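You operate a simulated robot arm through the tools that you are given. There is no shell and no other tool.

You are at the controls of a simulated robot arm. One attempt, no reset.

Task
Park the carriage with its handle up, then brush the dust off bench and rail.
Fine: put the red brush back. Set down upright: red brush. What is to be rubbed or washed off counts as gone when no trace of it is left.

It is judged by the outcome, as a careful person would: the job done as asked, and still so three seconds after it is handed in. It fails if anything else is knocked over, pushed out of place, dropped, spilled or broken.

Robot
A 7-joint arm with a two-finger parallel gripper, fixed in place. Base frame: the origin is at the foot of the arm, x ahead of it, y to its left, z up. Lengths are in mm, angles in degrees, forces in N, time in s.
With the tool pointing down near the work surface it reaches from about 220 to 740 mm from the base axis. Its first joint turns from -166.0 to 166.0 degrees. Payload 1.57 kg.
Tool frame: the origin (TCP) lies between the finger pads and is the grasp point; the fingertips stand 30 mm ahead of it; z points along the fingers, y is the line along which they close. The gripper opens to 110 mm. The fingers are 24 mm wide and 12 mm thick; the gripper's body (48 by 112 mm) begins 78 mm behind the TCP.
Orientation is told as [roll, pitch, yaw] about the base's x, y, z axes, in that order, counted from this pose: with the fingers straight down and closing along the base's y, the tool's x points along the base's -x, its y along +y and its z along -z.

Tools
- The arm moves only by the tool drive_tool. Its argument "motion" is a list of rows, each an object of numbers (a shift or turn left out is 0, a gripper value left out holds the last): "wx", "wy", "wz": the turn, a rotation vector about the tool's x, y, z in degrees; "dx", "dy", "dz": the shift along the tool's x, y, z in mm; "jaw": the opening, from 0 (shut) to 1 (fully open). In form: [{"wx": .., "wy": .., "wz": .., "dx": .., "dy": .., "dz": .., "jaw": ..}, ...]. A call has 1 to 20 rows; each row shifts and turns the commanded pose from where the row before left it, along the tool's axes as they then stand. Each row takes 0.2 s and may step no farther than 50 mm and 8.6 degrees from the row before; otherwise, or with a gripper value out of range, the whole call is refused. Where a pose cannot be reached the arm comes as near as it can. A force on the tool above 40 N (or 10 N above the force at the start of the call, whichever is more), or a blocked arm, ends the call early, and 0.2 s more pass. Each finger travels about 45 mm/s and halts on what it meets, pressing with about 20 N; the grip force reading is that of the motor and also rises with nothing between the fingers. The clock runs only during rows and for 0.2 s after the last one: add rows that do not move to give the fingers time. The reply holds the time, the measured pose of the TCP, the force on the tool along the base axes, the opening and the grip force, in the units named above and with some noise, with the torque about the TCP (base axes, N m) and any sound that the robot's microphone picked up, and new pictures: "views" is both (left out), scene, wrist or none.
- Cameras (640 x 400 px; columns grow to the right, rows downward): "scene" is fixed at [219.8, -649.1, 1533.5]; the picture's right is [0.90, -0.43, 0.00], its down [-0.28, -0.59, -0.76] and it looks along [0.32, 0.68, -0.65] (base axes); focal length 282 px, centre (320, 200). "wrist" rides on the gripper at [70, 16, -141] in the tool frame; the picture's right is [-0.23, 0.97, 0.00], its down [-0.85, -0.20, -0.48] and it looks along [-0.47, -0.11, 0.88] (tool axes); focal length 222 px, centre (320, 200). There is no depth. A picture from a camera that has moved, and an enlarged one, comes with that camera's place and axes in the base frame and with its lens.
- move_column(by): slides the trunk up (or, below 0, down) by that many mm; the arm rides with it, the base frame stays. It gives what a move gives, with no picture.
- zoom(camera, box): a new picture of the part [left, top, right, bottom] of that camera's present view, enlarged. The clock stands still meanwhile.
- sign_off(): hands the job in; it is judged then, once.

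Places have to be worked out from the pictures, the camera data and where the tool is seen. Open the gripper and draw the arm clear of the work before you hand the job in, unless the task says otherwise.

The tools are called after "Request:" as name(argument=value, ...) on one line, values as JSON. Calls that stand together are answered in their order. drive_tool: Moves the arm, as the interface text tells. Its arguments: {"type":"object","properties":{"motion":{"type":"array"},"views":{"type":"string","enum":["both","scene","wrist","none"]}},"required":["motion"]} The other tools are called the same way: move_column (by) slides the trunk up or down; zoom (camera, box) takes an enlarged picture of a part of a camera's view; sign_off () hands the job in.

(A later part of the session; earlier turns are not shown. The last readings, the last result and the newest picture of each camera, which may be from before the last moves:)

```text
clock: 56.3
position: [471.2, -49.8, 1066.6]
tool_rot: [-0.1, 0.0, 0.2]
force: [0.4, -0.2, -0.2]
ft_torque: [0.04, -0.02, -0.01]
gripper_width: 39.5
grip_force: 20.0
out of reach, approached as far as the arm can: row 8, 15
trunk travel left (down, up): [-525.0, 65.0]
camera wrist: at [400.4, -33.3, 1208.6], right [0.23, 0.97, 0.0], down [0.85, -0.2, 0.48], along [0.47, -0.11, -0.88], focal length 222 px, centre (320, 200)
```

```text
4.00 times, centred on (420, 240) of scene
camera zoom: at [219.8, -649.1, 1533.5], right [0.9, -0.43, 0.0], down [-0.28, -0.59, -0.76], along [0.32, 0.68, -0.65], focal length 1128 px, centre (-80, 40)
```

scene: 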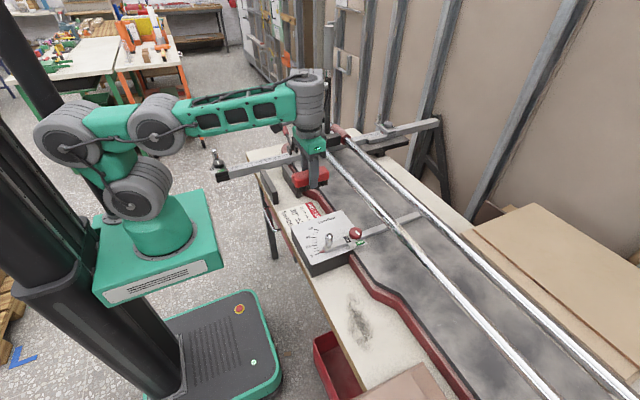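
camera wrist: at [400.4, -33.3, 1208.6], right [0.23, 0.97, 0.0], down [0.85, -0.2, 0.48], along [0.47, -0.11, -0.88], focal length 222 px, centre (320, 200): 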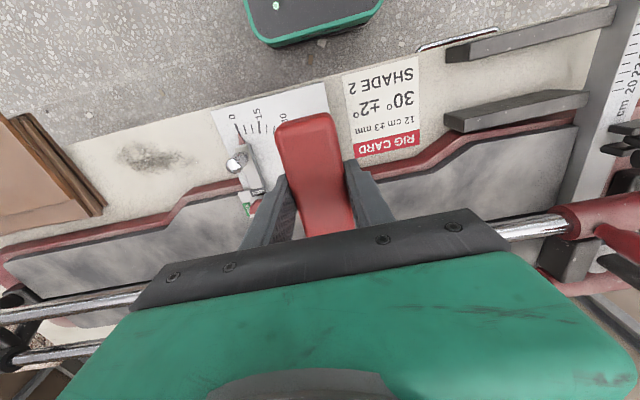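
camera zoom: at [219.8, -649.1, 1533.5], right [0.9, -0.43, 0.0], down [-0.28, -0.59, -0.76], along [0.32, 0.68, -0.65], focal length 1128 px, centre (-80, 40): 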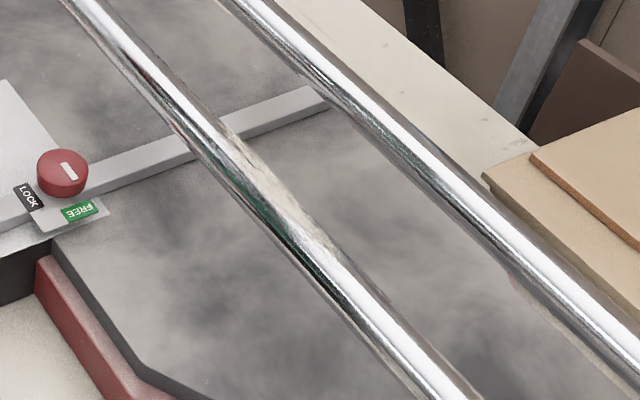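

Bench dust spans about x 430–490, y −450…−285; the brush (105 mm along x) centred at x=460 covers it in one pass along y, clear of the red edge (x≈530) and tile stack (y≈−520). I'll move to y≈−275 and descend partway.

Request:
drive_tool(motion=[{"dx": 3, "dy": -45}, {"dx": 3, "dy": -45}, {"dx": 3, "dy": -45}, {"dx": 2, "dy": -45}, {"dy": -45}, {}, {"dz": 45}, {"dz": 45}, {"dz": 45}, {"dz": 45}, {}])

```text
clock: 58.7
position: [475.8, -283.5, 923.6]
tool_rot: [-0.3, 0.0, 0.0]
force: [0.1, 0.5, -0.1]
ft_torque: [0.02, 0.04, -0.02]
gripper_width: 39.7
grip_force: 20.1
out of reach, approached as far as the arm can: row 7, 8
trunk travel left (down, up): [-525.0, 65.0]
camera wrist: at [405.6, -266.3, 1064.0], right [0.23, 0.97, 0.0], down [0.85, -0.2, 0.48], along [0.47, -0.11, -0.88], focal length 222 px, centre (320, 200)
```

scene: 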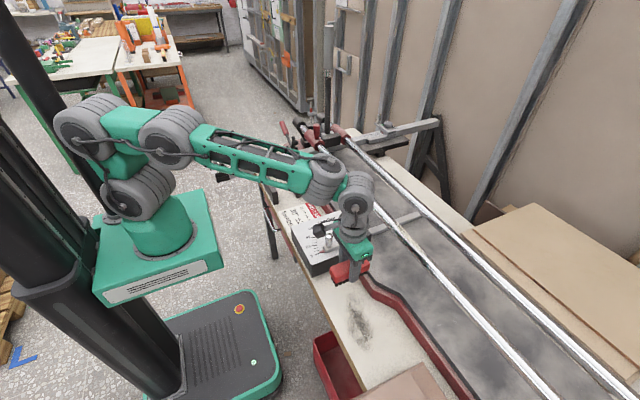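
wrist: 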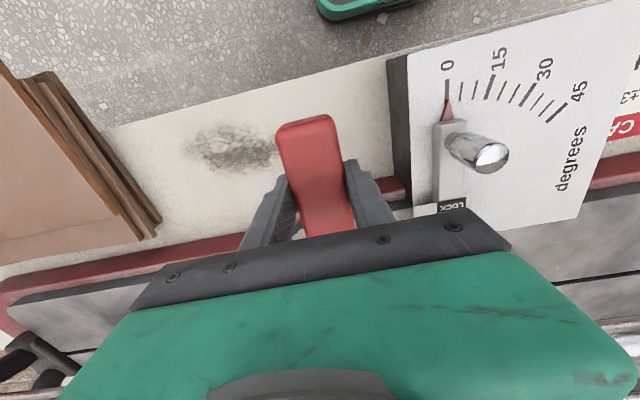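

I'll shift to (460, −270) and descend to just above contact (TCP ≈ 852).

Request:
drive_tool(motion=[{"dx": 16, "dy": 12}, {"dz": 35}, {"dz": 25}, {"dz": 10}, {}])

```text
clock: 59.9
position: [459.9, -272.6, 852.0]
tool_rot: [0.0, 0.0, 0.0]
force: [-0.6, -0.5, -0.6]
ft_torque: [0.0, 0.01, -0.01]
gripper_width: 39.6
grip_force: 20.5
trunk travel left (down, up): [-525.0, 65.0]
camera wrist: at [389.0, -255.1, 994.7], right [0.23, 0.97, 0.0], down [0.85, -0.2, 0.48], along [0.47, -0.11, -0.88], focal length 222 px, centre (320, 200)
```

scene: 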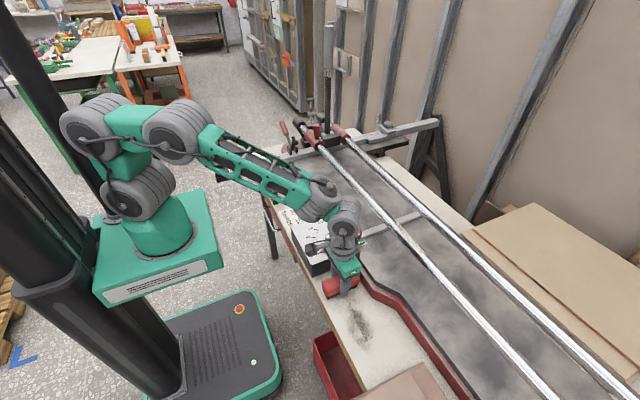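
wrist: 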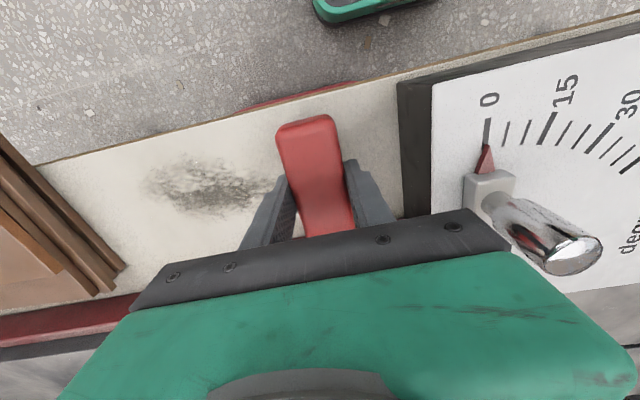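

Just above contact. I'll lower in small steps to touch the bench and read the force.

Request:
drive_tool(motion=[{"dz": 3}, {"dz": 2}, {"dz": 1.5}, {"dz": 1}, {}], views="none")

```text
clock: 61.1
position: [459.3, -271.8, 845.8]
tool_rot: [-0.2, 0.0, 0.0]
force: [0.5, -0.3, 6.8]
ft_torque: [0.04, 0.34, 0.02]
gripper_width: 39.4
grip_force: 20.0
trunk travel left (down, up): [-525.0, 65.0]
```

Contact at ~7 N. I'll sweep along −y through the whole patch to y≈−465.

Request:
drive_tool(motion=[{"dy": -10}, {"dy": -15}, {"dy": -15}, {"dy": -15}, {"dy": -15}, {"dy": -15}, {"dy": -15}, {"dy": -15}, {"dy": -15}, {"dy": -15}, {"dy": -15}, {"dy": -15}, {"dy": -12}, {}])

```text
clock: 64.1
position: [458.8, -459.1, 845.4]
tool_rot: [-0.2, 0.0, 0.1]
force: [-1.2, 1.8, 10.2]
ft_torque: [0.09, -0.16, 0.08]
gripper_width: 39.7
grip_force: 20.2
trunk travel left (down, up): [-525.0, 65.0]
camera wrist: at [388.6, -442.2, 987.4], right [0.23, 0.97, 0.0], down [0.85, -0.2, 0.48], along [0.47, -0.11, -0.88], focal length 222 px, centre (320, 200)
```

scene: 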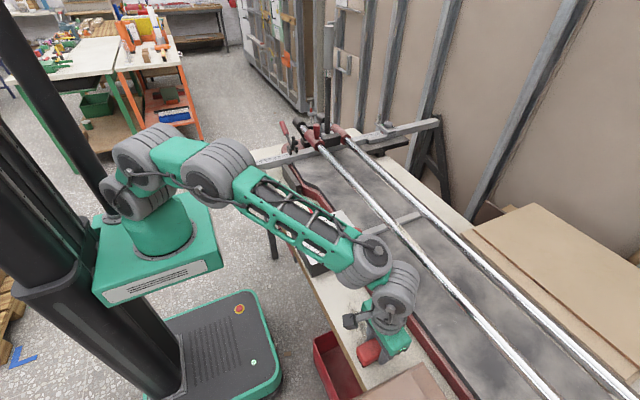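
wrist: 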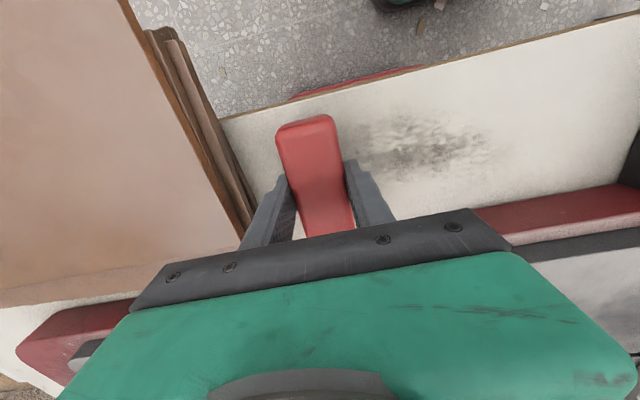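

Let me compare the patch after one pass.

Request:
zoom(camera="wrist", box=[320, 80, 560, 240])

```text
2.50 times, centred on (440, 160) of wrist
camera zoom: at [388.6, -442.2, 987.4], right [0.23, 0.97, 0.0], down [0.85, -0.2, 0.48], along [0.47, -0.11, -0.88], focal length 555 px, centre (20, 300)
```

zoom: 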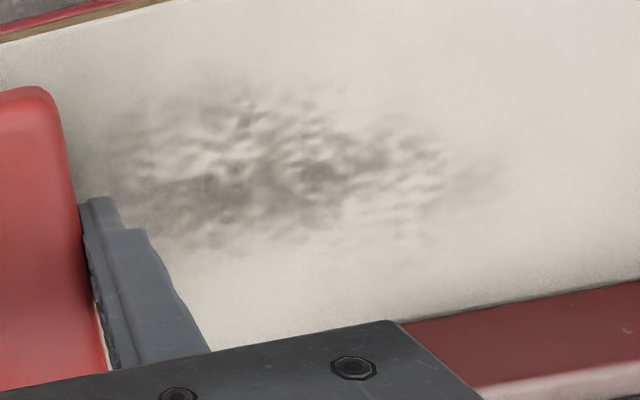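

It's fading but takes several passes. I'll scrub back and forth with slightly more pressure.

Request:
drive_tool(motion=[{"dy": 12, "dz": 0.7}, {"dy": 24}, {"dy": 24}, {"dy": 24}, {"dy": 24}, {"dy": 24}, {"dy": 24}, {"dy": 24}, {"dy": 10}, {"dy": -12}, {"dy": -24}, {"dy": -24}, {"dy": -24}, {"dy": -24}, {"dy": -24}, {"dy": -24}, {"dy": -24}, {"dy": -12}, {}])

Request:
zoom(camera="wrist", box=[320, 80, 560, 240])

```text
clock: 68.1
position: [459.6, -463.3, 844.3]
tool_rot: [-0.1, 0.1, 0.1]
force: [-0.6, -0.4, -1.3]
ft_torque: [0.0, 0.0, -0.01]
gripper_width: 39.3
grip_force: 20.3
trunk travel left (down, up): [-525.0, 65.0]
camera wrist: at [389.9, -445.1, 986.6], right [0.23, 0.97, 0.0], down [0.85, -0.2, 0.48], along [0.47, -0.11, -0.88], focal length 222 px, centre (320, 200)
```

scene: 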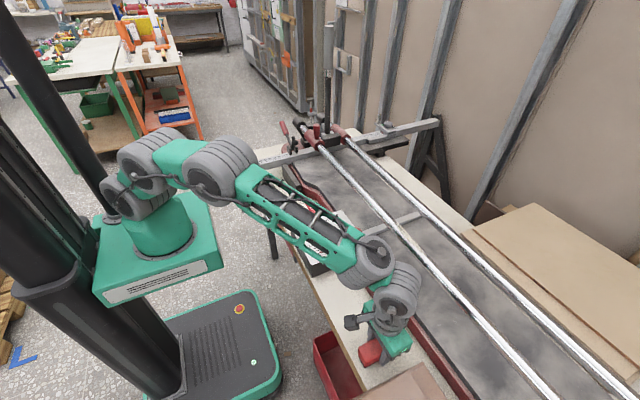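
wrist: 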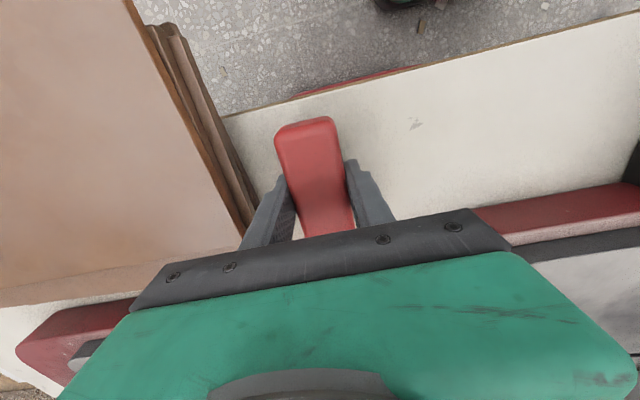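

```text
2.50 times, centred on (440, 160) of wrist
camera zoom: at [389.9, -445.1, 986.6], right [0.23, 0.97, 0.0], down [0.85, -0.2, 0.48], along [0.47, -0.11, -0.88], focal length 555 px, centre (20, 300)
```

zoom: 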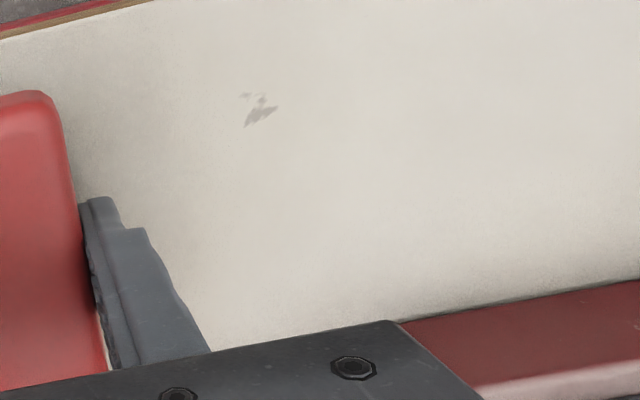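

Nearly clean; one small speck remains near (440, −378). The brush has slid ~1 mm up in the grip, so I'll press slightly more and sweep again, shifted a bit toward the front edge.

Request:
drive_tool(motion=[{"dx": 8, "dz": 1.2}, {"dy": 12}, {"dy": 24}, {"dy": 24}, {"dy": 24}, {"dy": 24}, {"dy": 24}, {"dy": 24}, {"dy": 24}, {"dy": 10}, {"dy": -12, "dz": 0.3}, {"dy": -24}, {"dy": -24}, {"dy": -24}, {"dy": -24}, {"dy": -24}, {"dy": -24}, {"dy": -24}, {"dy": -12}, {}])

Request:
zoom(camera="wrist", box=[320, 80, 560, 240])

```text
clock: 72.3
position: [451.6, -462.9, 841.6]
tool_rot: [-0.2, 0.0, 0.0]
force: [0.9, 0.0, -2.2]
ft_torque: [0.01, 0.0, -0.02]
gripper_width: 39.5
grip_force: 20.0
trunk travel left (down, up): [-525.0, 65.0]
camera wrist: at [381.8, -445.6, 984.2], right [0.23, 0.97, 0.0], down [0.85, -0.2, 0.48], along [0.47, -0.11, -0.88], focal length 222 px, centre (320, 200)
```

scene: 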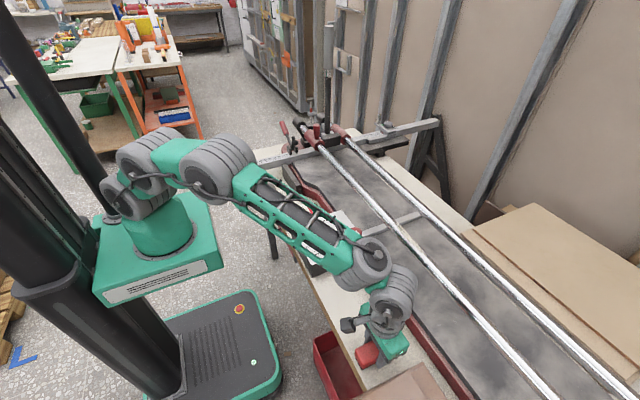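
wrist: 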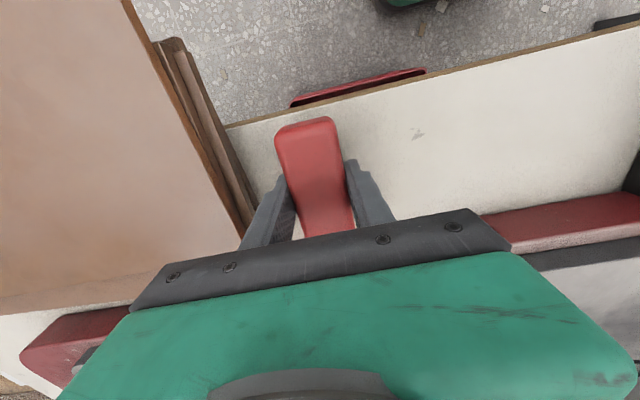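

```text
2.50 times, centred on (440, 160) of wrist
camera zoom: at [381.8, -445.6, 984.2], right [0.23, 0.97, 0.0], down [0.85, -0.2, 0.48], along [0.47, -0.11, -0.88], focal length 555 px, centre (20, 300)
```

zoom: 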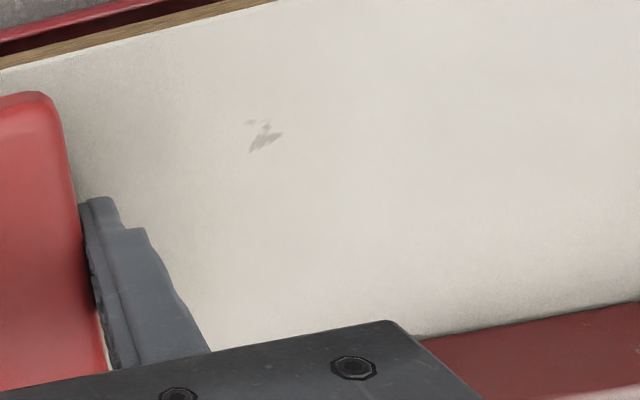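

The speck didn't change. I'll look at it much closer to judge whether it's dust or a permanent mark in the bench surface.

Request:
zoom(camera="wrist", box=[390, 110, 450, 150])

Request:
zoom(camera="scene", box=[310, 290, 430, 390])

```text
10.00 times, centred on (420, 130) of wrist
camera zoom: at [381.8, -445.6, 984.2], right [0.23, 0.97, 0.0], down [0.85, -0.2, 0.48], along [0.47, -0.11, -0.88], focal length 2221 px, centre (-680, 900)
```

zoom: 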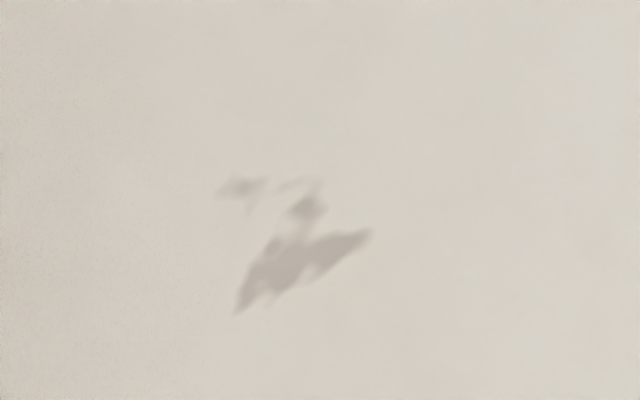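

```text
4.00 times, centred on (370, 340) of scene
camera zoom: at [219.8, -649.1, 1533.5], right [0.9, -0.43, 0.0], down [-0.28, -0.59, -0.76], along [0.32, 0.68, -0.65], focal length 1128 px, centre (120, -360)
```

zoom: 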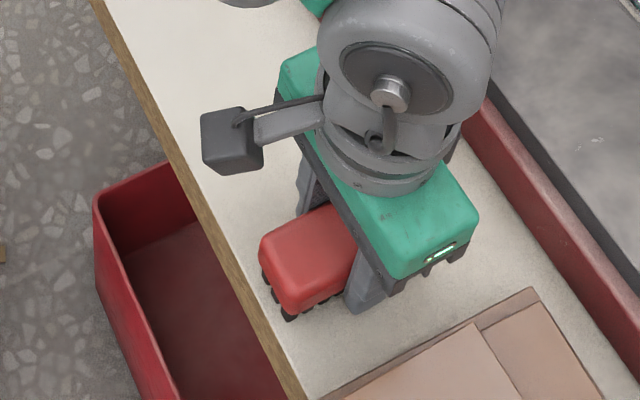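

It looks like a crisp paint chip like others on the bench, but I'll verify by scrubbing right over it with confirmed contact force.

Request:
drive_tool(motion=[{"dy": 25}, {"dy": 25}, {"dz": 1}, {"dz": 1}, {}], views="none")

```text
clock: 73.5
position: [452.4, -411.9, 840.4]
tool_rot: [-0.2, -0.1, 0.0]
force: [0.4, 1.2, 1.1]
ft_torque: [0.08, 0.13, -0.02]
gripper_width: 39.5
grip_force: 20.0
trunk travel left (down, up): [-525.0, 65.0]
```

Request:
drive_tool(motion=[{"dz": 1}, {"dz": 1}, {}], views="none")

```text
clock: 74.3
position: [452.0, -413.1, 840.8]
tool_rot: [-0.2, -0.3, 0.1]
force: [-1.8, 2.7, 13.5]
ft_torque: [0.18, 0.37, 0.0]
gripper_width: 39.8
grip_force: 20.1
trunk travel left (down, up): [-525.0, 65.0]
```

Contact of ~13 N confirmed. Scrubbing over the speck now.

Request:
drive_tool(motion=[{"dy": 15}, {"dy": 20}, {"dy": 20}, {"dy": 20}, {"dy": -20}, {"dy": -20}, {"dy": -20}, {"dy": -20}, {"dy": 20}, {"dy": 20}, {"dy": 20}, {"dy": 20}, {"dy": -20}, {"dy": -20}, {"dy": -20}, {"dy": -25}, {"dy": -20}, {}])

Request:
zoom(camera="wrist", box=[300, 80, 540, 240])

```text
clock: 78.1
position: [452.0, -442.6, 838.5]
tool_rot: [-0.3, 0.0, -0.1]
force: [-0.6, 2.2, 7.0]
ft_torque: [0.08, 0.22, 0.01]
gripper_width: 39.4
grip_force: 19.7
trunk travel left (down, up): [-525.0, 65.0]
camera wrist: at [381.3, -425.8, 980.2], right [0.23, 0.97, 0.0], down [0.85, -0.2, 0.48], along [0.47, -0.11, -0.88], focal length 222 px, centre (320, 200)
```

scene: 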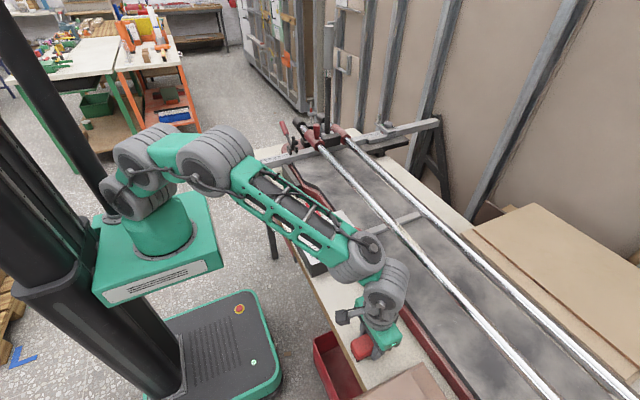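
wrist: 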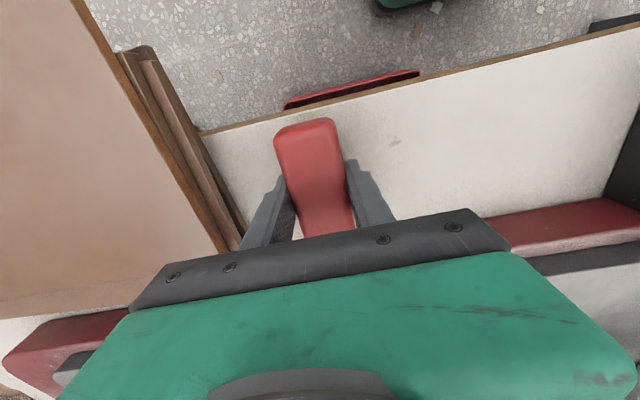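

```text
2.50 times, centred on (420, 160) of wrist
camera zoom: at [381.3, -425.8, 980.2], right [0.23, 0.97, 0.0], down [0.85, -0.2, 0.48], along [0.47, -0.11, -0.88], focal length 555 px, centre (70, 300)
```

zoom: 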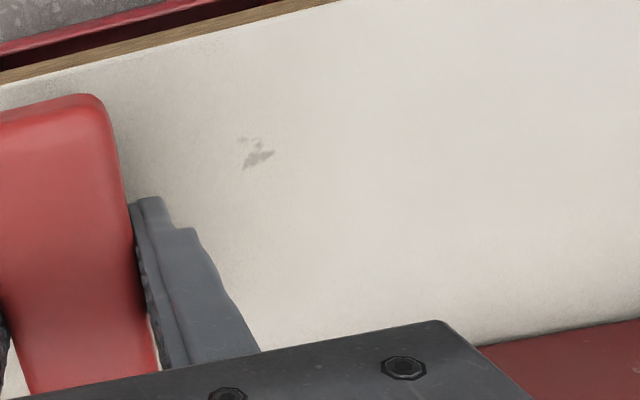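

The mark is unchanged under confirmed contact, while all the fluffy dust around it vanished – it's a permanent chip in the surface. I'll lift off and look at the whole cleaned area, then raise the trunk for more reach at rail height.

Request:
drive_tool(motion=[{"dz": -20}, {"dz": -40}, {"dz": -40}, {"dy": 40, "dz": -20}, {"dy": 40, "dx": -20, "dz": -15}, {"dy": 40, "dx": -20, "dz": -10}, {}])

Request:
zoom(camera="wrist", box=[120, 80, 320, 220])

Request:
zoom(camera="scene", box=[320, 280, 420, 380])

```text
clock: 79.7
position: [493.6, -320.7, 982.4]
tool_rot: [-0.2, 0.1, -0.1]
force: [-0.6, 0.0, -0.4]
ft_torque: [0.0, 0.01, 0.02]
gripper_width: 39.6
grip_force: 19.9
trunk travel left (down, up): [-525.0, 65.0]
camera wrist: at [424.1, -304.3, 1124.4], right [0.23, 0.97, 0.0], down [0.85, -0.2, 0.48], along [0.47, -0.11, -0.88], focal length 222 px, centre (320, 200)
```

scene: 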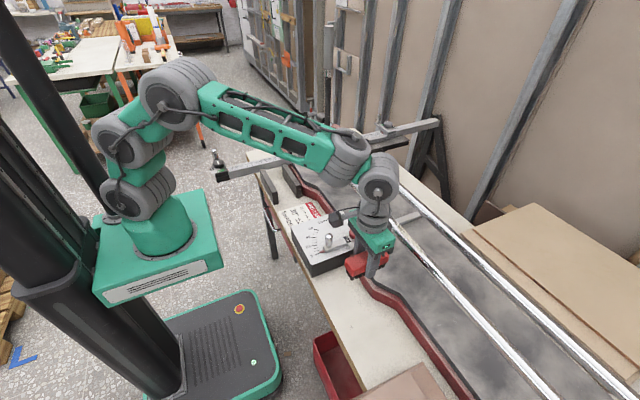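
wrist: 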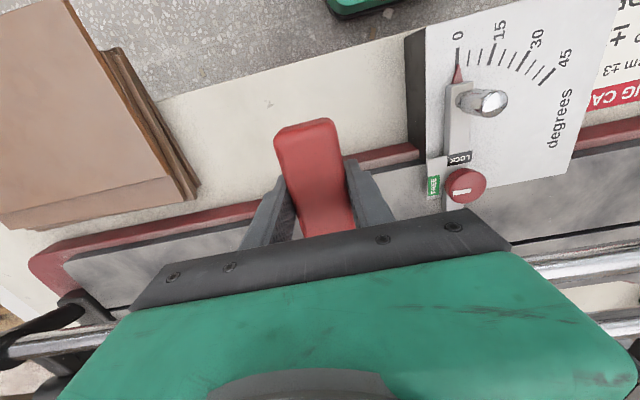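

```text
2.86 times, centred on (220, 150) of wrist
camera zoom: at [424.1, -304.3, 1124.4], right [0.23, 0.97, 0.0], down [0.85, -0.2, 0.48], along [0.47, -0.11, -0.88], focal length 635 px, centre (606, 343)
```

zoom: 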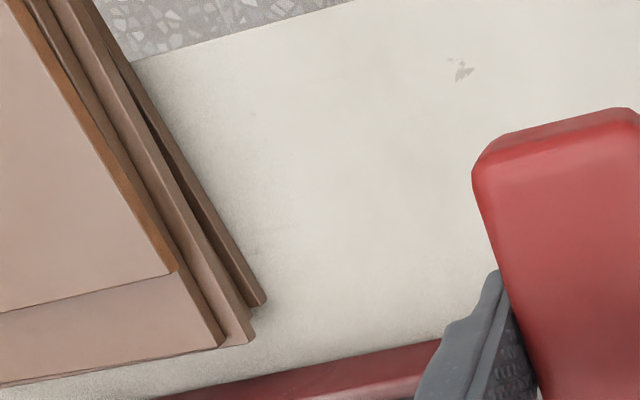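

```text
4.00 times, centred on (370, 330) of scene
camera zoom: at [219.8, -649.1, 1533.5], right [0.9, -0.43, 0.0], down [-0.28, -0.59, -0.76], along [0.32, 0.68, -0.65], focal length 1128 px, centre (120, -320)
```

zoom: 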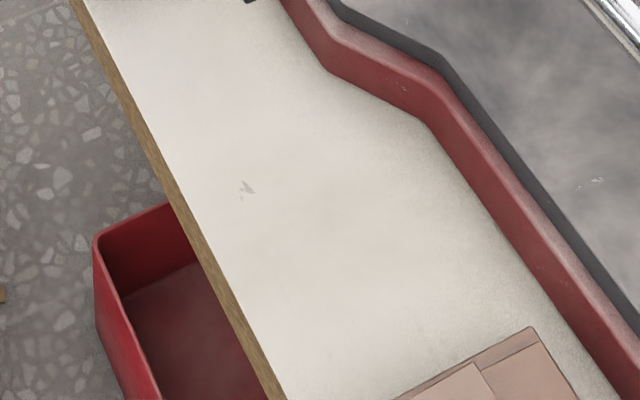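

The bench is clean apart from the permanent chip. Now I'll raise the trunk for better reach at rail height.

Request:
move_column(by=60)

```text
clock: 80.7
position: [494.1, -321.3, 1042.2]
tool_rot: [-0.1, 0.0, 0.0]
force: [0.2, -0.1, -0.9]
ft_torque: [0.04, 0.01, -0.01]
gripper_width: 39.7
grip_force: 20.2
trunk travel left (down, up): [-585.0, 5.0]
```

Request:
drive_tool(motion=[{"dz": -20}, {"dx": -36, "dy": 24}, {"dx": -36, "dy": 24}, {"dx": -36, "dy": 24}, {"dx": -36, "dy": 24}, {}])

Request:
zoom(camera="wrist", box=[100, 110, 340, 270])

```text
clock: 82.1
position: [642.0, -225.7, 1062.3]
tool_rot: [-0.2, 0.0, 0.0]
force: [0.1, -0.7, -1.1]
ft_torque: [0.01, 0.03, 0.01]
gripper_width: 39.5
grip_force: 19.4
trunk travel left (down, up): [-585.0, 5.0]
camera wrist: at [571.0, -209.3, 1203.8], right [0.23, 0.97, 0.0], down [0.85, -0.2, 0.48], along [0.47, -0.11, -0.88], focal length 222 px, centre (320, 200)
```

scene: 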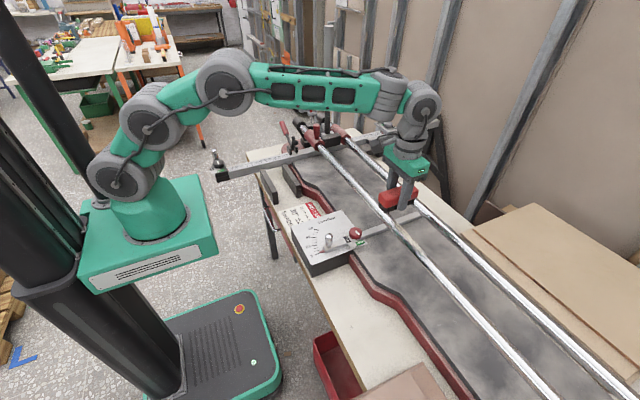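
wrist: 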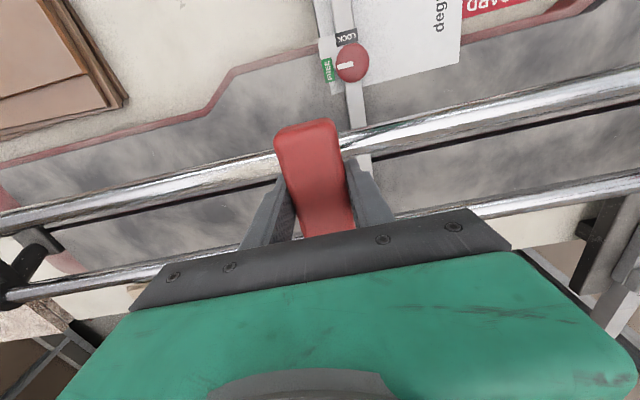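

```text
2.50 times, centred on (220, 190) of wrist
camera zoom: at [571.0, -209.3, 1203.8], right [0.23, 0.97, 0.0], down [0.85, -0.2, 0.48], along [0.47, -0.11, -0.88], focal length 555 px, centre (570, 225)
```

zoom: 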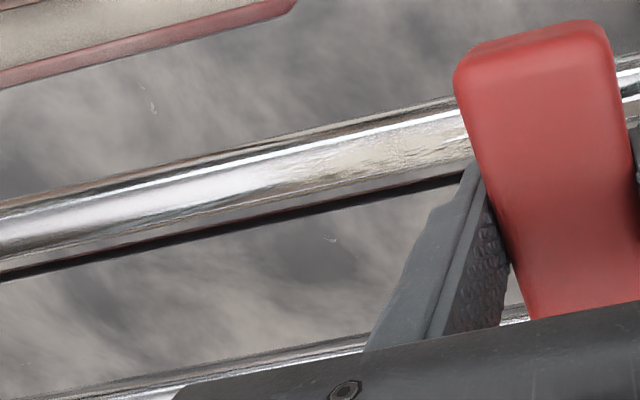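

Rail dust spans y≈−235…−372 on the near rail (axis x≈642, top z≈977), mostly on its top and far side. I'll position at the +y end of it and lower the brush onto the rail gently.

Request:
drive_tool(motion=[{"dy": 8}, {"dz": 20}, {"dz": 12}, {"dz": 3}, {"dz": 2}, {"dz": 2}, {}])

```text
clock: 83.7
position: [637.9, -217.6, 1022.9]
tool_rot: [-0.1, 0.1, 0.0]
force: [0.1, 0.7, -0.2]
ft_torque: [0.0, 0.03, 0.03]
gripper_width: 39.6
grip_force: 20.2
trunk travel left (down, up): [-585.0, 5.0]
camera wrist: at [567.7, -200.8, 1165.0], right [0.23, 0.97, 0.0], down [0.85, -0.2, 0.48], along [0.47, -0.11, -0.88], focal length 222 px, centre (320, 200)
```

scene: 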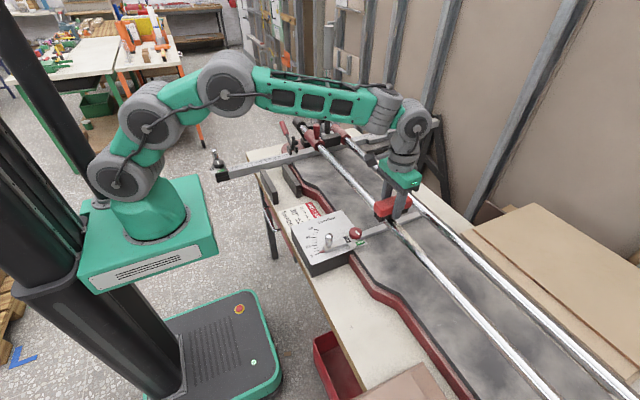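
wrist: 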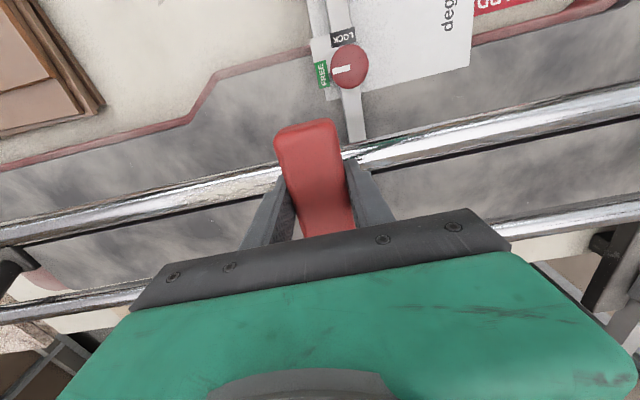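

No contact yet at 1023. Lowering by 1 mm steps.

Request:
drive_tool(motion=[{"dx": -4}, {"dz": 1.5}, {"dz": 1}, {"dz": 1}, {"dz": 1}, {}], views="none")

```text
clock: 85.1
position: [642.3, -216.3, 1019.7]
tool_rot: [-0.1, 0.0, 0.0]
force: [1.4, 0.2, -0.5]
ft_torque: [-0.01, -0.03, 0.0]
gripper_width: 39.6
grip_force: 20.1
trunk travel left (down, up): [-585.0, 5.0]
```

Request:
drive_tool(motion=[{"dz": 1}, {"dz": 1}, {"dz": 1}, {}], views="none")

```text
clock: 86.1
position: [642.6, -218.1, 1016.0]
tool_rot: [-0.1, 0.0, 0.0]
force: [0.2, -0.3, -0.7]
ft_torque: [-0.01, 0.02, -0.03]
gripper_width: 39.5
grip_force: 20.3
trunk travel left (down, up): [-585.0, 5.0]
```

Request:
drive_tool(motion=[{"dz": 1}, {"dz": 1}, {"dz": 1}, {"dz": 1}, {}], views="none")

```text
clock: 87.3
position: [642.4, -218.3, 1013.0]
tool_rot: [-0.3, -0.3, 0.2]
force: [-0.3, 2.0, 10.3]
ft_torque: [0.2, 0.03, 0.0]
gripper_width: 39.6
grip_force: 19.9
trunk travel left (down, up): [-585.0, 5.0]
```

Contact with ~10 N on the rail top. Sweeping along −y as far as the arm reaches.

Request:
drive_tool(motion=[{"dy": -12}, {"dy": -15}, {"dy": -15}, {"dy": -15}, {"dy": -15}, {"dy": -15}, {"dy": -15}, {"dy": -15}, {}])

Request:
zoom(camera="wrist", box=[320, 60, 560, 220])

```text
clock: 89.3
position: [640.8, -334.0, 1013.5]
tool_rot: [-0.2, -0.3, 0.0]
force: [-0.5, 2.4, 14.8]
ft_torque: [0.13, 0.01, 0.03]
gripper_width: 39.5
grip_force: 20.2
trunk travel left (down, up): [-585.0, 5.0]
camera wrist: at [571.0, -317.6, 1154.8], right [0.23, 0.97, 0.0], down [0.85, -0.2, 0.48], along [0.47, -0.11, -0.88], focal length 222 px, centre (320, 200)
```

scene: 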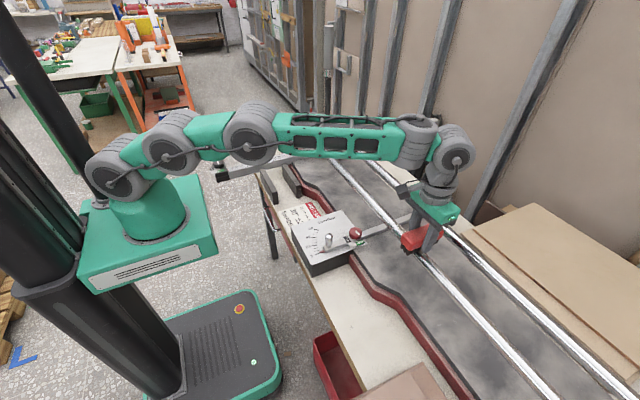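
wrist: 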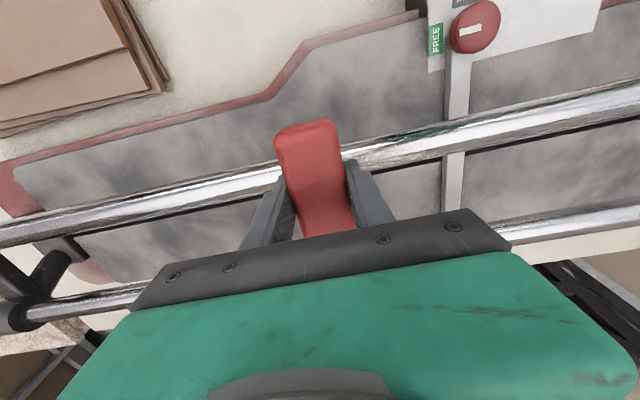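

```text
2.50 times, centred on (440, 140) of wrist
camera zoom: at [571.0, -317.6, 1154.8], right [0.23, 0.97, 0.0], down [0.85, -0.2, 0.48], along [0.47, -0.11, -0.88], focal length 555 px, centre (20, 350)
```

zoom: 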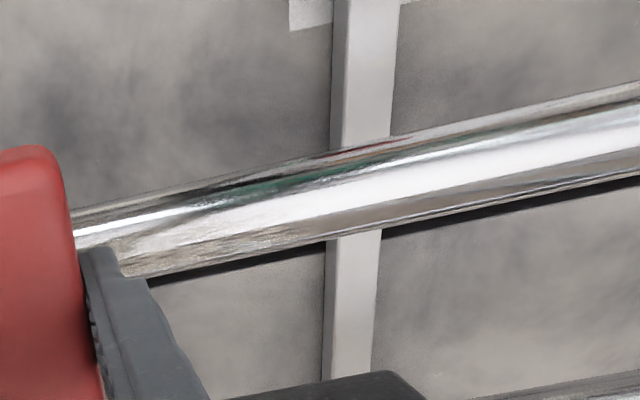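

Dust is fading there. I'll see how far I can extend, then stroke back.

Request:
drive_tool(motion=[{"dy": -12}, {"dy": -12}, {"dy": -8}, {}])

Request:
zoom(camera="wrist", box=[80, 110, 320, 270])

```text
clock: 90.3
position: [638.4, -363.6, 1013.2]
tool_rot: [-0.2, -0.1, 0.1]
force: [2.0, 3.4, 11.3]
ft_torque: [0.12, -0.12, 0.0]
gripper_width: 39.8
grip_force: 19.7
trunk travel left (down, up): [-585.0, 5.0]
camera wrist: at [568.8, -346.6, 1154.8], right [0.23, 0.97, 0.0], down [0.85, -0.2, 0.48], along [0.47, -0.11, -0.88], focal length 222 px, centre (320, 200)
```

scene: 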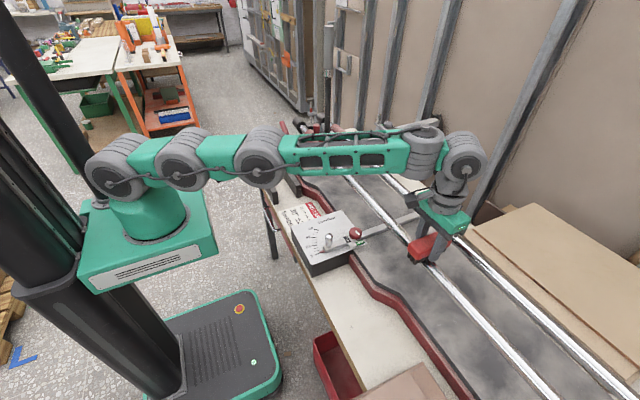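
wrist: 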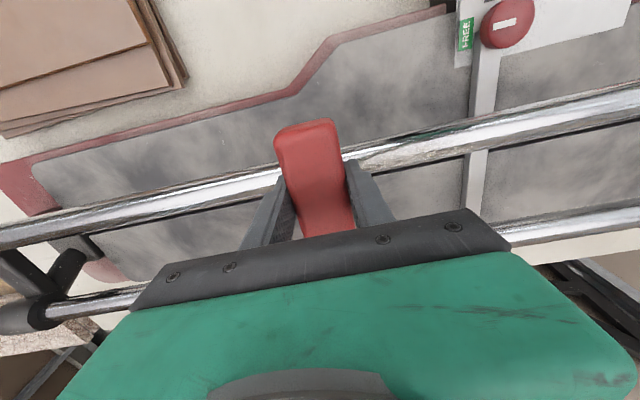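

```text
2.50 times, centred on (200, 190) of wrist
camera zoom: at [568.8, -346.6, 1154.8], right [0.23, 0.97, 0.0], down [0.85, -0.2, 0.48], along [0.47, -0.11, -0.88], focal length 555 px, centre (620, 225)
```

zoom: 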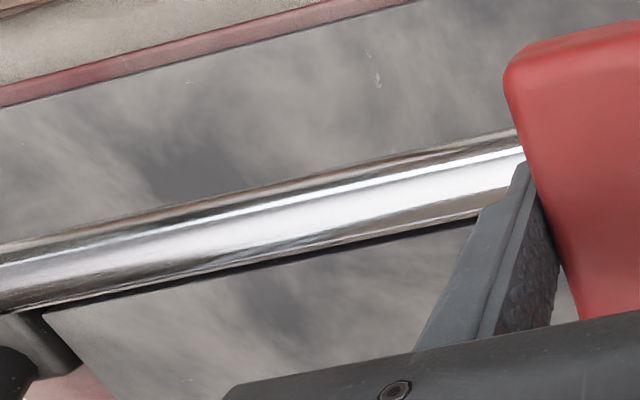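

I can cover the entire patch. Now back-and-forth strokes over the full length.

Request:
drive_tool(motion=[{"dy": 12}, {"dy": 20}, {"dy": 20}, {"dy": 20}, {"dy": 20}, {"dy": 20}, {"dy": 20}, {"dy": 12}, {"dy": -12, "dz": 0.5}, {"dy": -20}, {"dy": -20}, {"dy": -20}, {"dy": -20}, {"dy": -20}, {"dy": -20}, {"dy": -12}, {}])

Request:
zoom(camera="wrist", box=[320, 60, 560, 220])

Request:
zoom(camera="scene", box=[350, 170, 470, 290])

```text
clock: 93.9
position: [638.4, -363.3, 1012.5]
tool_rot: [-0.2, -0.3, 0.1]
force: [1.8, 3.2, 14.2]
ft_torque: [0.14, -0.13, 0.02]
gripper_width: 39.4
grip_force: 20.0
out of reach, approached as far as the arm can: row 16
trunk travel left (down, up): [-585.0, 5.0]
camera wrist: at [568.2, -347.1, 1154.5], right [0.23, 0.97, 0.0], down [0.85, -0.2, 0.48], along [0.47, -0.11, -0.88], focal length 222 px, centre (320, 200)
```

scene: 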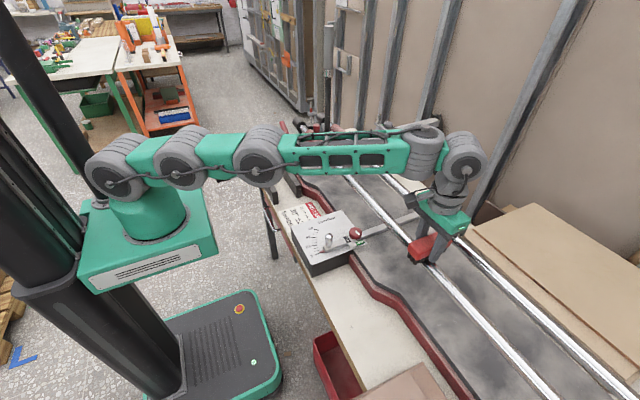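
wrist: 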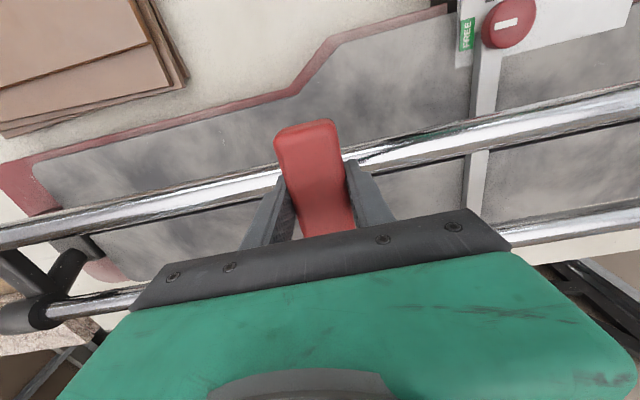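

```text
2.50 times, centred on (440, 140) of wrist
camera zoom: at [568.2, -347.1, 1154.5], right [0.23, 0.97, 0.0], down [0.85, -0.2, 0.48], along [0.47, -0.11, -0.88], focal length 555 px, centre (20, 350)
```

zoom: 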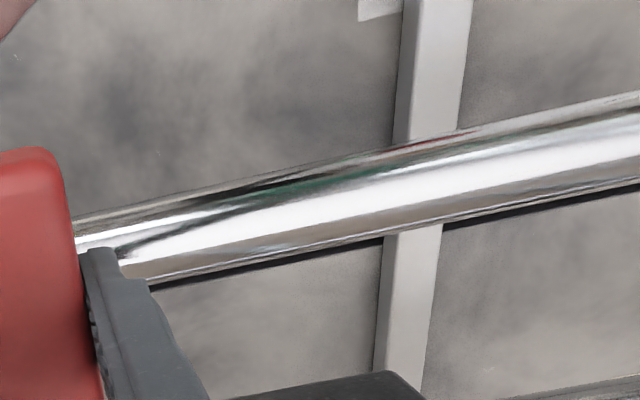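

```text
3.33 times, centred on (410, 230) of scene
camera zoom: at [219.8, -649.1, 1533.5], right [0.9, -0.43, 0.0], down [-0.28, -0.59, -0.76], along [0.32, 0.68, -0.65], focal length 940 px, centre (20, 100)
```

zoom: 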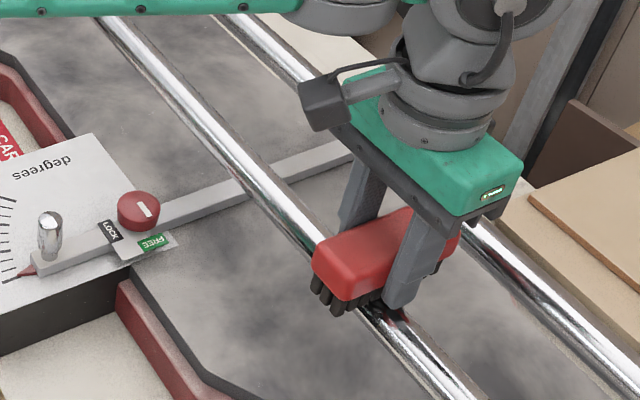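

The rail looks nearly clean. One more double stroke for good measure, then lift and inspect the whole stretch.

Request:
drive_tool(motion=[{"dy": 12}, {"dy": 20}, {"dy": 20}, {"dy": 20}, {"dy": 20}, {"dy": 20}, {"dy": 20}, {"dy": 12}, {"dy": -12}, {"dy": -20}, {"dy": -20}, {"dy": -20}, {"dy": -20}, {"dy": -20}, {"dy": -20}, {"dy": -6}, {}], views="none")

Request:
drive_tool(motion=[{"dy": 10}, {"dy": 20}, {"dy": 20}, {"dy": 20}, {"dy": 20}, {"dy": 20}, {"dy": 20}, {"dy": 12}, {"dz": -15}, {"dz": -25}, {"dy": 30}, {"dy": 40}, {}])

Request:
zoom(camera="wrist", box=[60, 120, 300, 280])

Request:
zoom(camera="scene", box=[370, 190, 470, 290])

```text
clock: 97.5
position: [636.8, -356.1, 1011.5]
tool_rot: [-0.2, -0.1, 0.1]
force: [0.2, 4.5, 14.3]
ft_torque: [0.2, -0.04, 0.03]
gripper_width: 39.6
grip_force: 19.8
trunk travel left (down, up): [-585.0, 5.0]
```

```text
clock: 100.3
position: [639.0, -147.1, 1050.2]
tool_rot: [-0.1, -0.1, 0.1]
force: [0.6, 0.0, -1.8]
ft_torque: [0.05, 0.02, 0.02]
gripper_width: 39.7
grip_force: 19.7
trunk travel left (down, up): [-585.0, 5.0]
camera wrist: at [567.6, -129.6, 1192.3], right [0.23, 0.97, 0.0], down [0.85, -0.2, 0.48], along [0.47, -0.11, -0.88], focal length 222 px, centre (320, 200)
```

scene: 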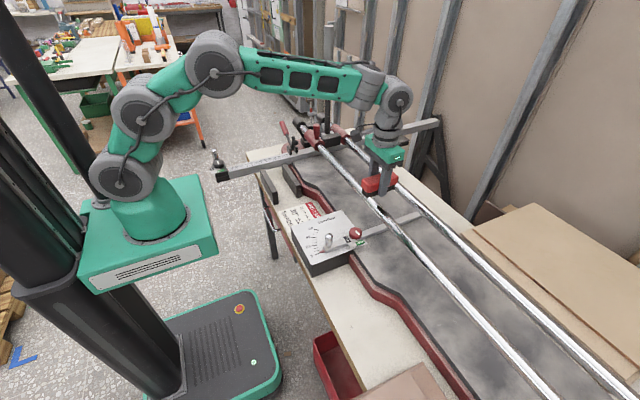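
wrist: 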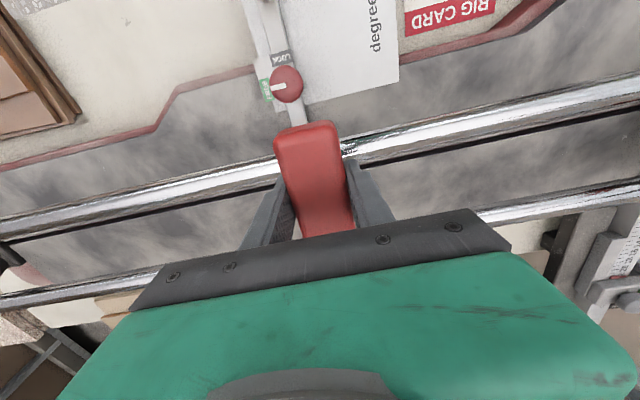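

```text
2.50 times, centred on (180, 200) of wrist
camera zoom: at [567.6, -129.6, 1192.3], right [0.23, 0.97, 0.0], down [0.85, -0.2, 0.48], along [0.47, -0.11, -0.88], focal length 555 px, centre (670, 200)
```

zoom: 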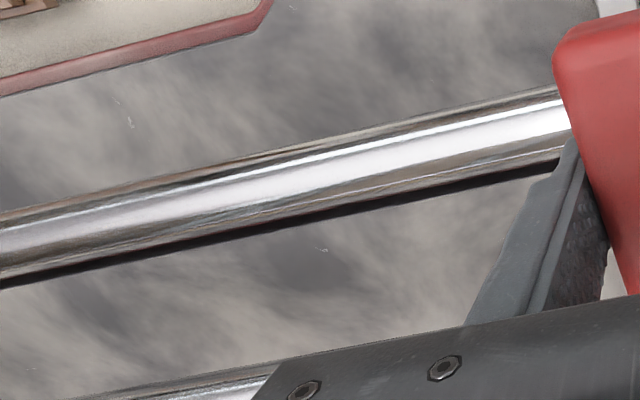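

```text
4.00 times, centred on (420, 240) of scene
camera zoom: at [219.8, -649.1, 1533.5], right [0.9, -0.43, 0.0], down [-0.28, -0.59, -0.76], along [0.32, 0.68, -0.65], focal length 1128 px, centre (-80, 40)
```

zoom: 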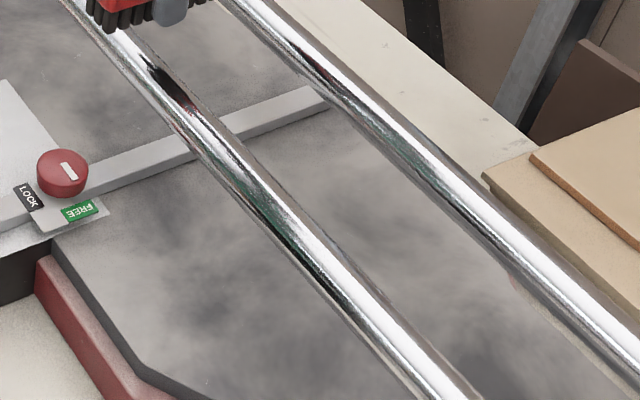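

The rail dust is gone. Let me check the rest of both rails and the bench for any other dust before returning the brush.

Request:
zoom(camera="scene", box=[430, 240, 640, 400])

Request:
zoom(camera="scene", box=[320, 130, 420, 220])

Request:
zoom(camera="scene", box=[310, 260, 430, 400])

Request:
zoom(camera="wrist", box=[330, 60, 640, 240])

```text
2.50 times, centred on (535, 320) of scene
camera zoom: at [219.8, -649.1, 1533.5], right [0.9, -0.43, 0.0], down [-0.28, -0.59, -0.76], along [0.32, 0.68, -0.65], focal length 705 px, centre (-218, -100)
```

zoom: 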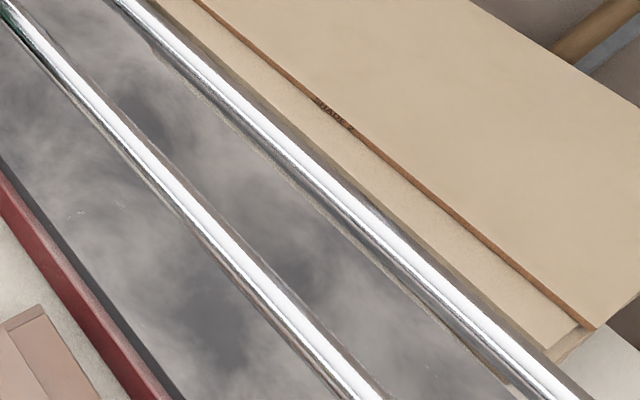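

```text
4.44 times, centred on (370, 175) of scene
camera zoom: at [219.8, -649.1, 1533.5], right [0.9, -0.43, 0.0], down [-0.28, -0.59, -0.76], along [0.32, 0.68, -0.65], focal length 1254 px, centre (98, 311)
```

zoom: 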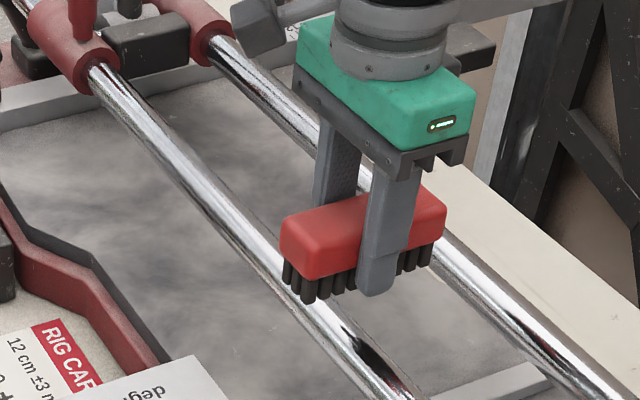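

```text
2.86 times, centred on (370, 330) of scene
camera zoom: at [219.8, -649.1, 1533.5], right [0.9, -0.43, 0.0], down [-0.28, -0.59, -0.76], along [0.32, 0.68, -0.65], focal length 806 px, centre (177, -171)
```

zoom: 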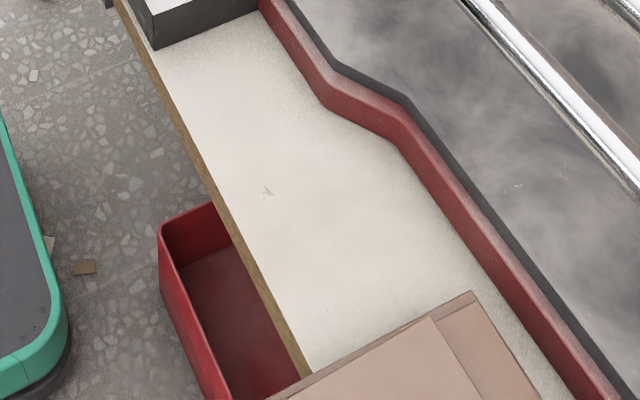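

```text
2.06 times, centred on (485, 150) of wrist
camera zoom: at [567.6, -129.6, 1192.3], right [0.23, 0.97, 0.0], down [0.85, -0.2, 0.48], along [0.47, -0.11, -0.88], focal length 459 px, centre (-21, 303)
```

zoom: 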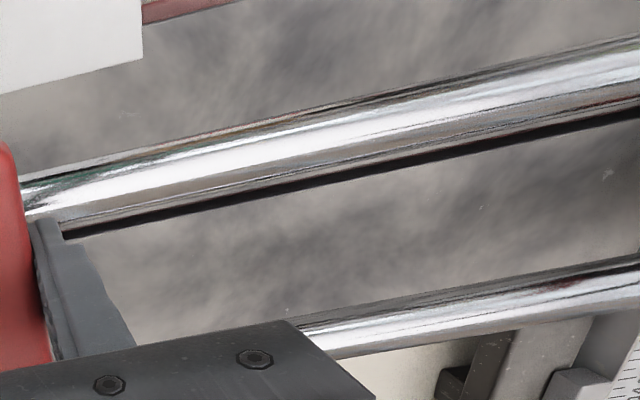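

Everything visible is clean: both rails bright, bench only bears the chip. I'll carry the brush back: first inward and up, then restore the trunk height.

Request:
drive_tool(motion=[{"dz": -20}, {"dx": 35, "dy": 17, "dz": -8}, {"dx": 35, "dy": 17, "dz": -8}, {"dx": 35, "dy": 17, "dz": -8}, {"dx": 35, "dy": 17, "dz": -8}, {"dx": 35, "dy": 17, "dz": -8}, {}], views="none")

Request:
move_column(by=-60)

```text
clock: 101.9
position: [462.9, -61.6, 1111.4]
tool_rot: [0.0, 0.0, 0.0]
force: [-0.2, -0.7, -1.3]
ft_torque: [0.0, -0.03, -0.01]
gripper_width: 39.5
grip_force: 19.9
trunk travel left (down, up): [-585.0, 5.0]
```

```text
clock: 102.9
position: [463.9, -61.2, 1051.3]
tool_rot: [-0.1, -0.1, 0.0]
force: [-0.3, 1.0, -0.9]
ft_torque: [-0.02, -0.03, 0.04]
gripper_width: 39.6
grip_force: 20.1
trunk travel left (down, up): [-525.0, 65.0]
```

Now moving back over to the brush's spot, descending only after passing the ruler bar.

Request:
drive_tool(motion=[{"dy": 40, "dz": 5}, {"dy": 45, "dz": 5}, {"dy": 45, "dz": 5}, {"dy": 45, "dz": 5}, {"dy": 45, "dz": 5}, {"dy": 45, "dz": 5}, {"dy": 45, "dz": 5}, {"dy": 45, "dz": 5}, {"dy": 45, "dz": 5}, {"dy": 45, "dz": 5}, {"dy": 45, "dz": 5}, {"dy": 33, "dz": 15}, {"dy": 33, "dz": 15}, {"dy": 33, "dz": 15}, {}])

```text
clock: 106.1
position: [462.2, 529.6, 949.7]
tool_rot: [-0.2, -0.1, 0.0]
force: [-0.5, 1.1, -0.5]
ft_torque: [-0.02, 0.02, 0.0]
gripper_width: 39.5
grip_force: 20.0
trunk travel left (down, up): [-525.0, 65.0]
camera wrist: at [392.4, 546.8, 1091.6], right [0.23, 0.97, 0.0], down [0.85, -0.2, 0.48], along [0.47, -0.11, -0.88], focal length 222 px, centre (320, 200)
```

scene: 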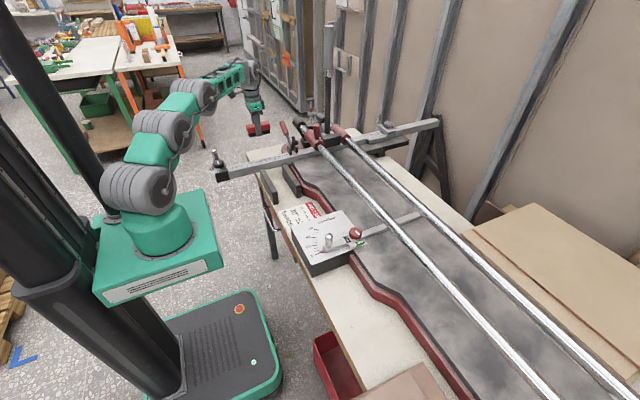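
wrist: 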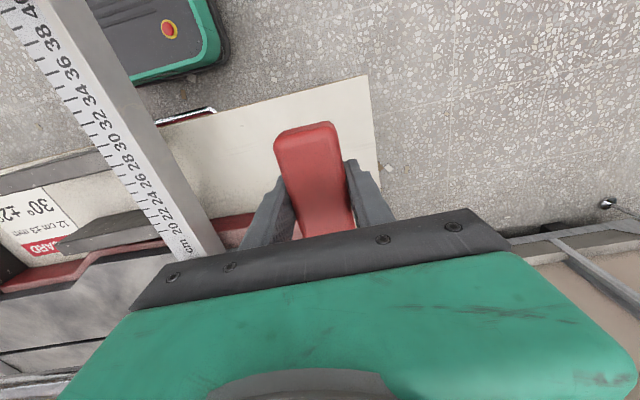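

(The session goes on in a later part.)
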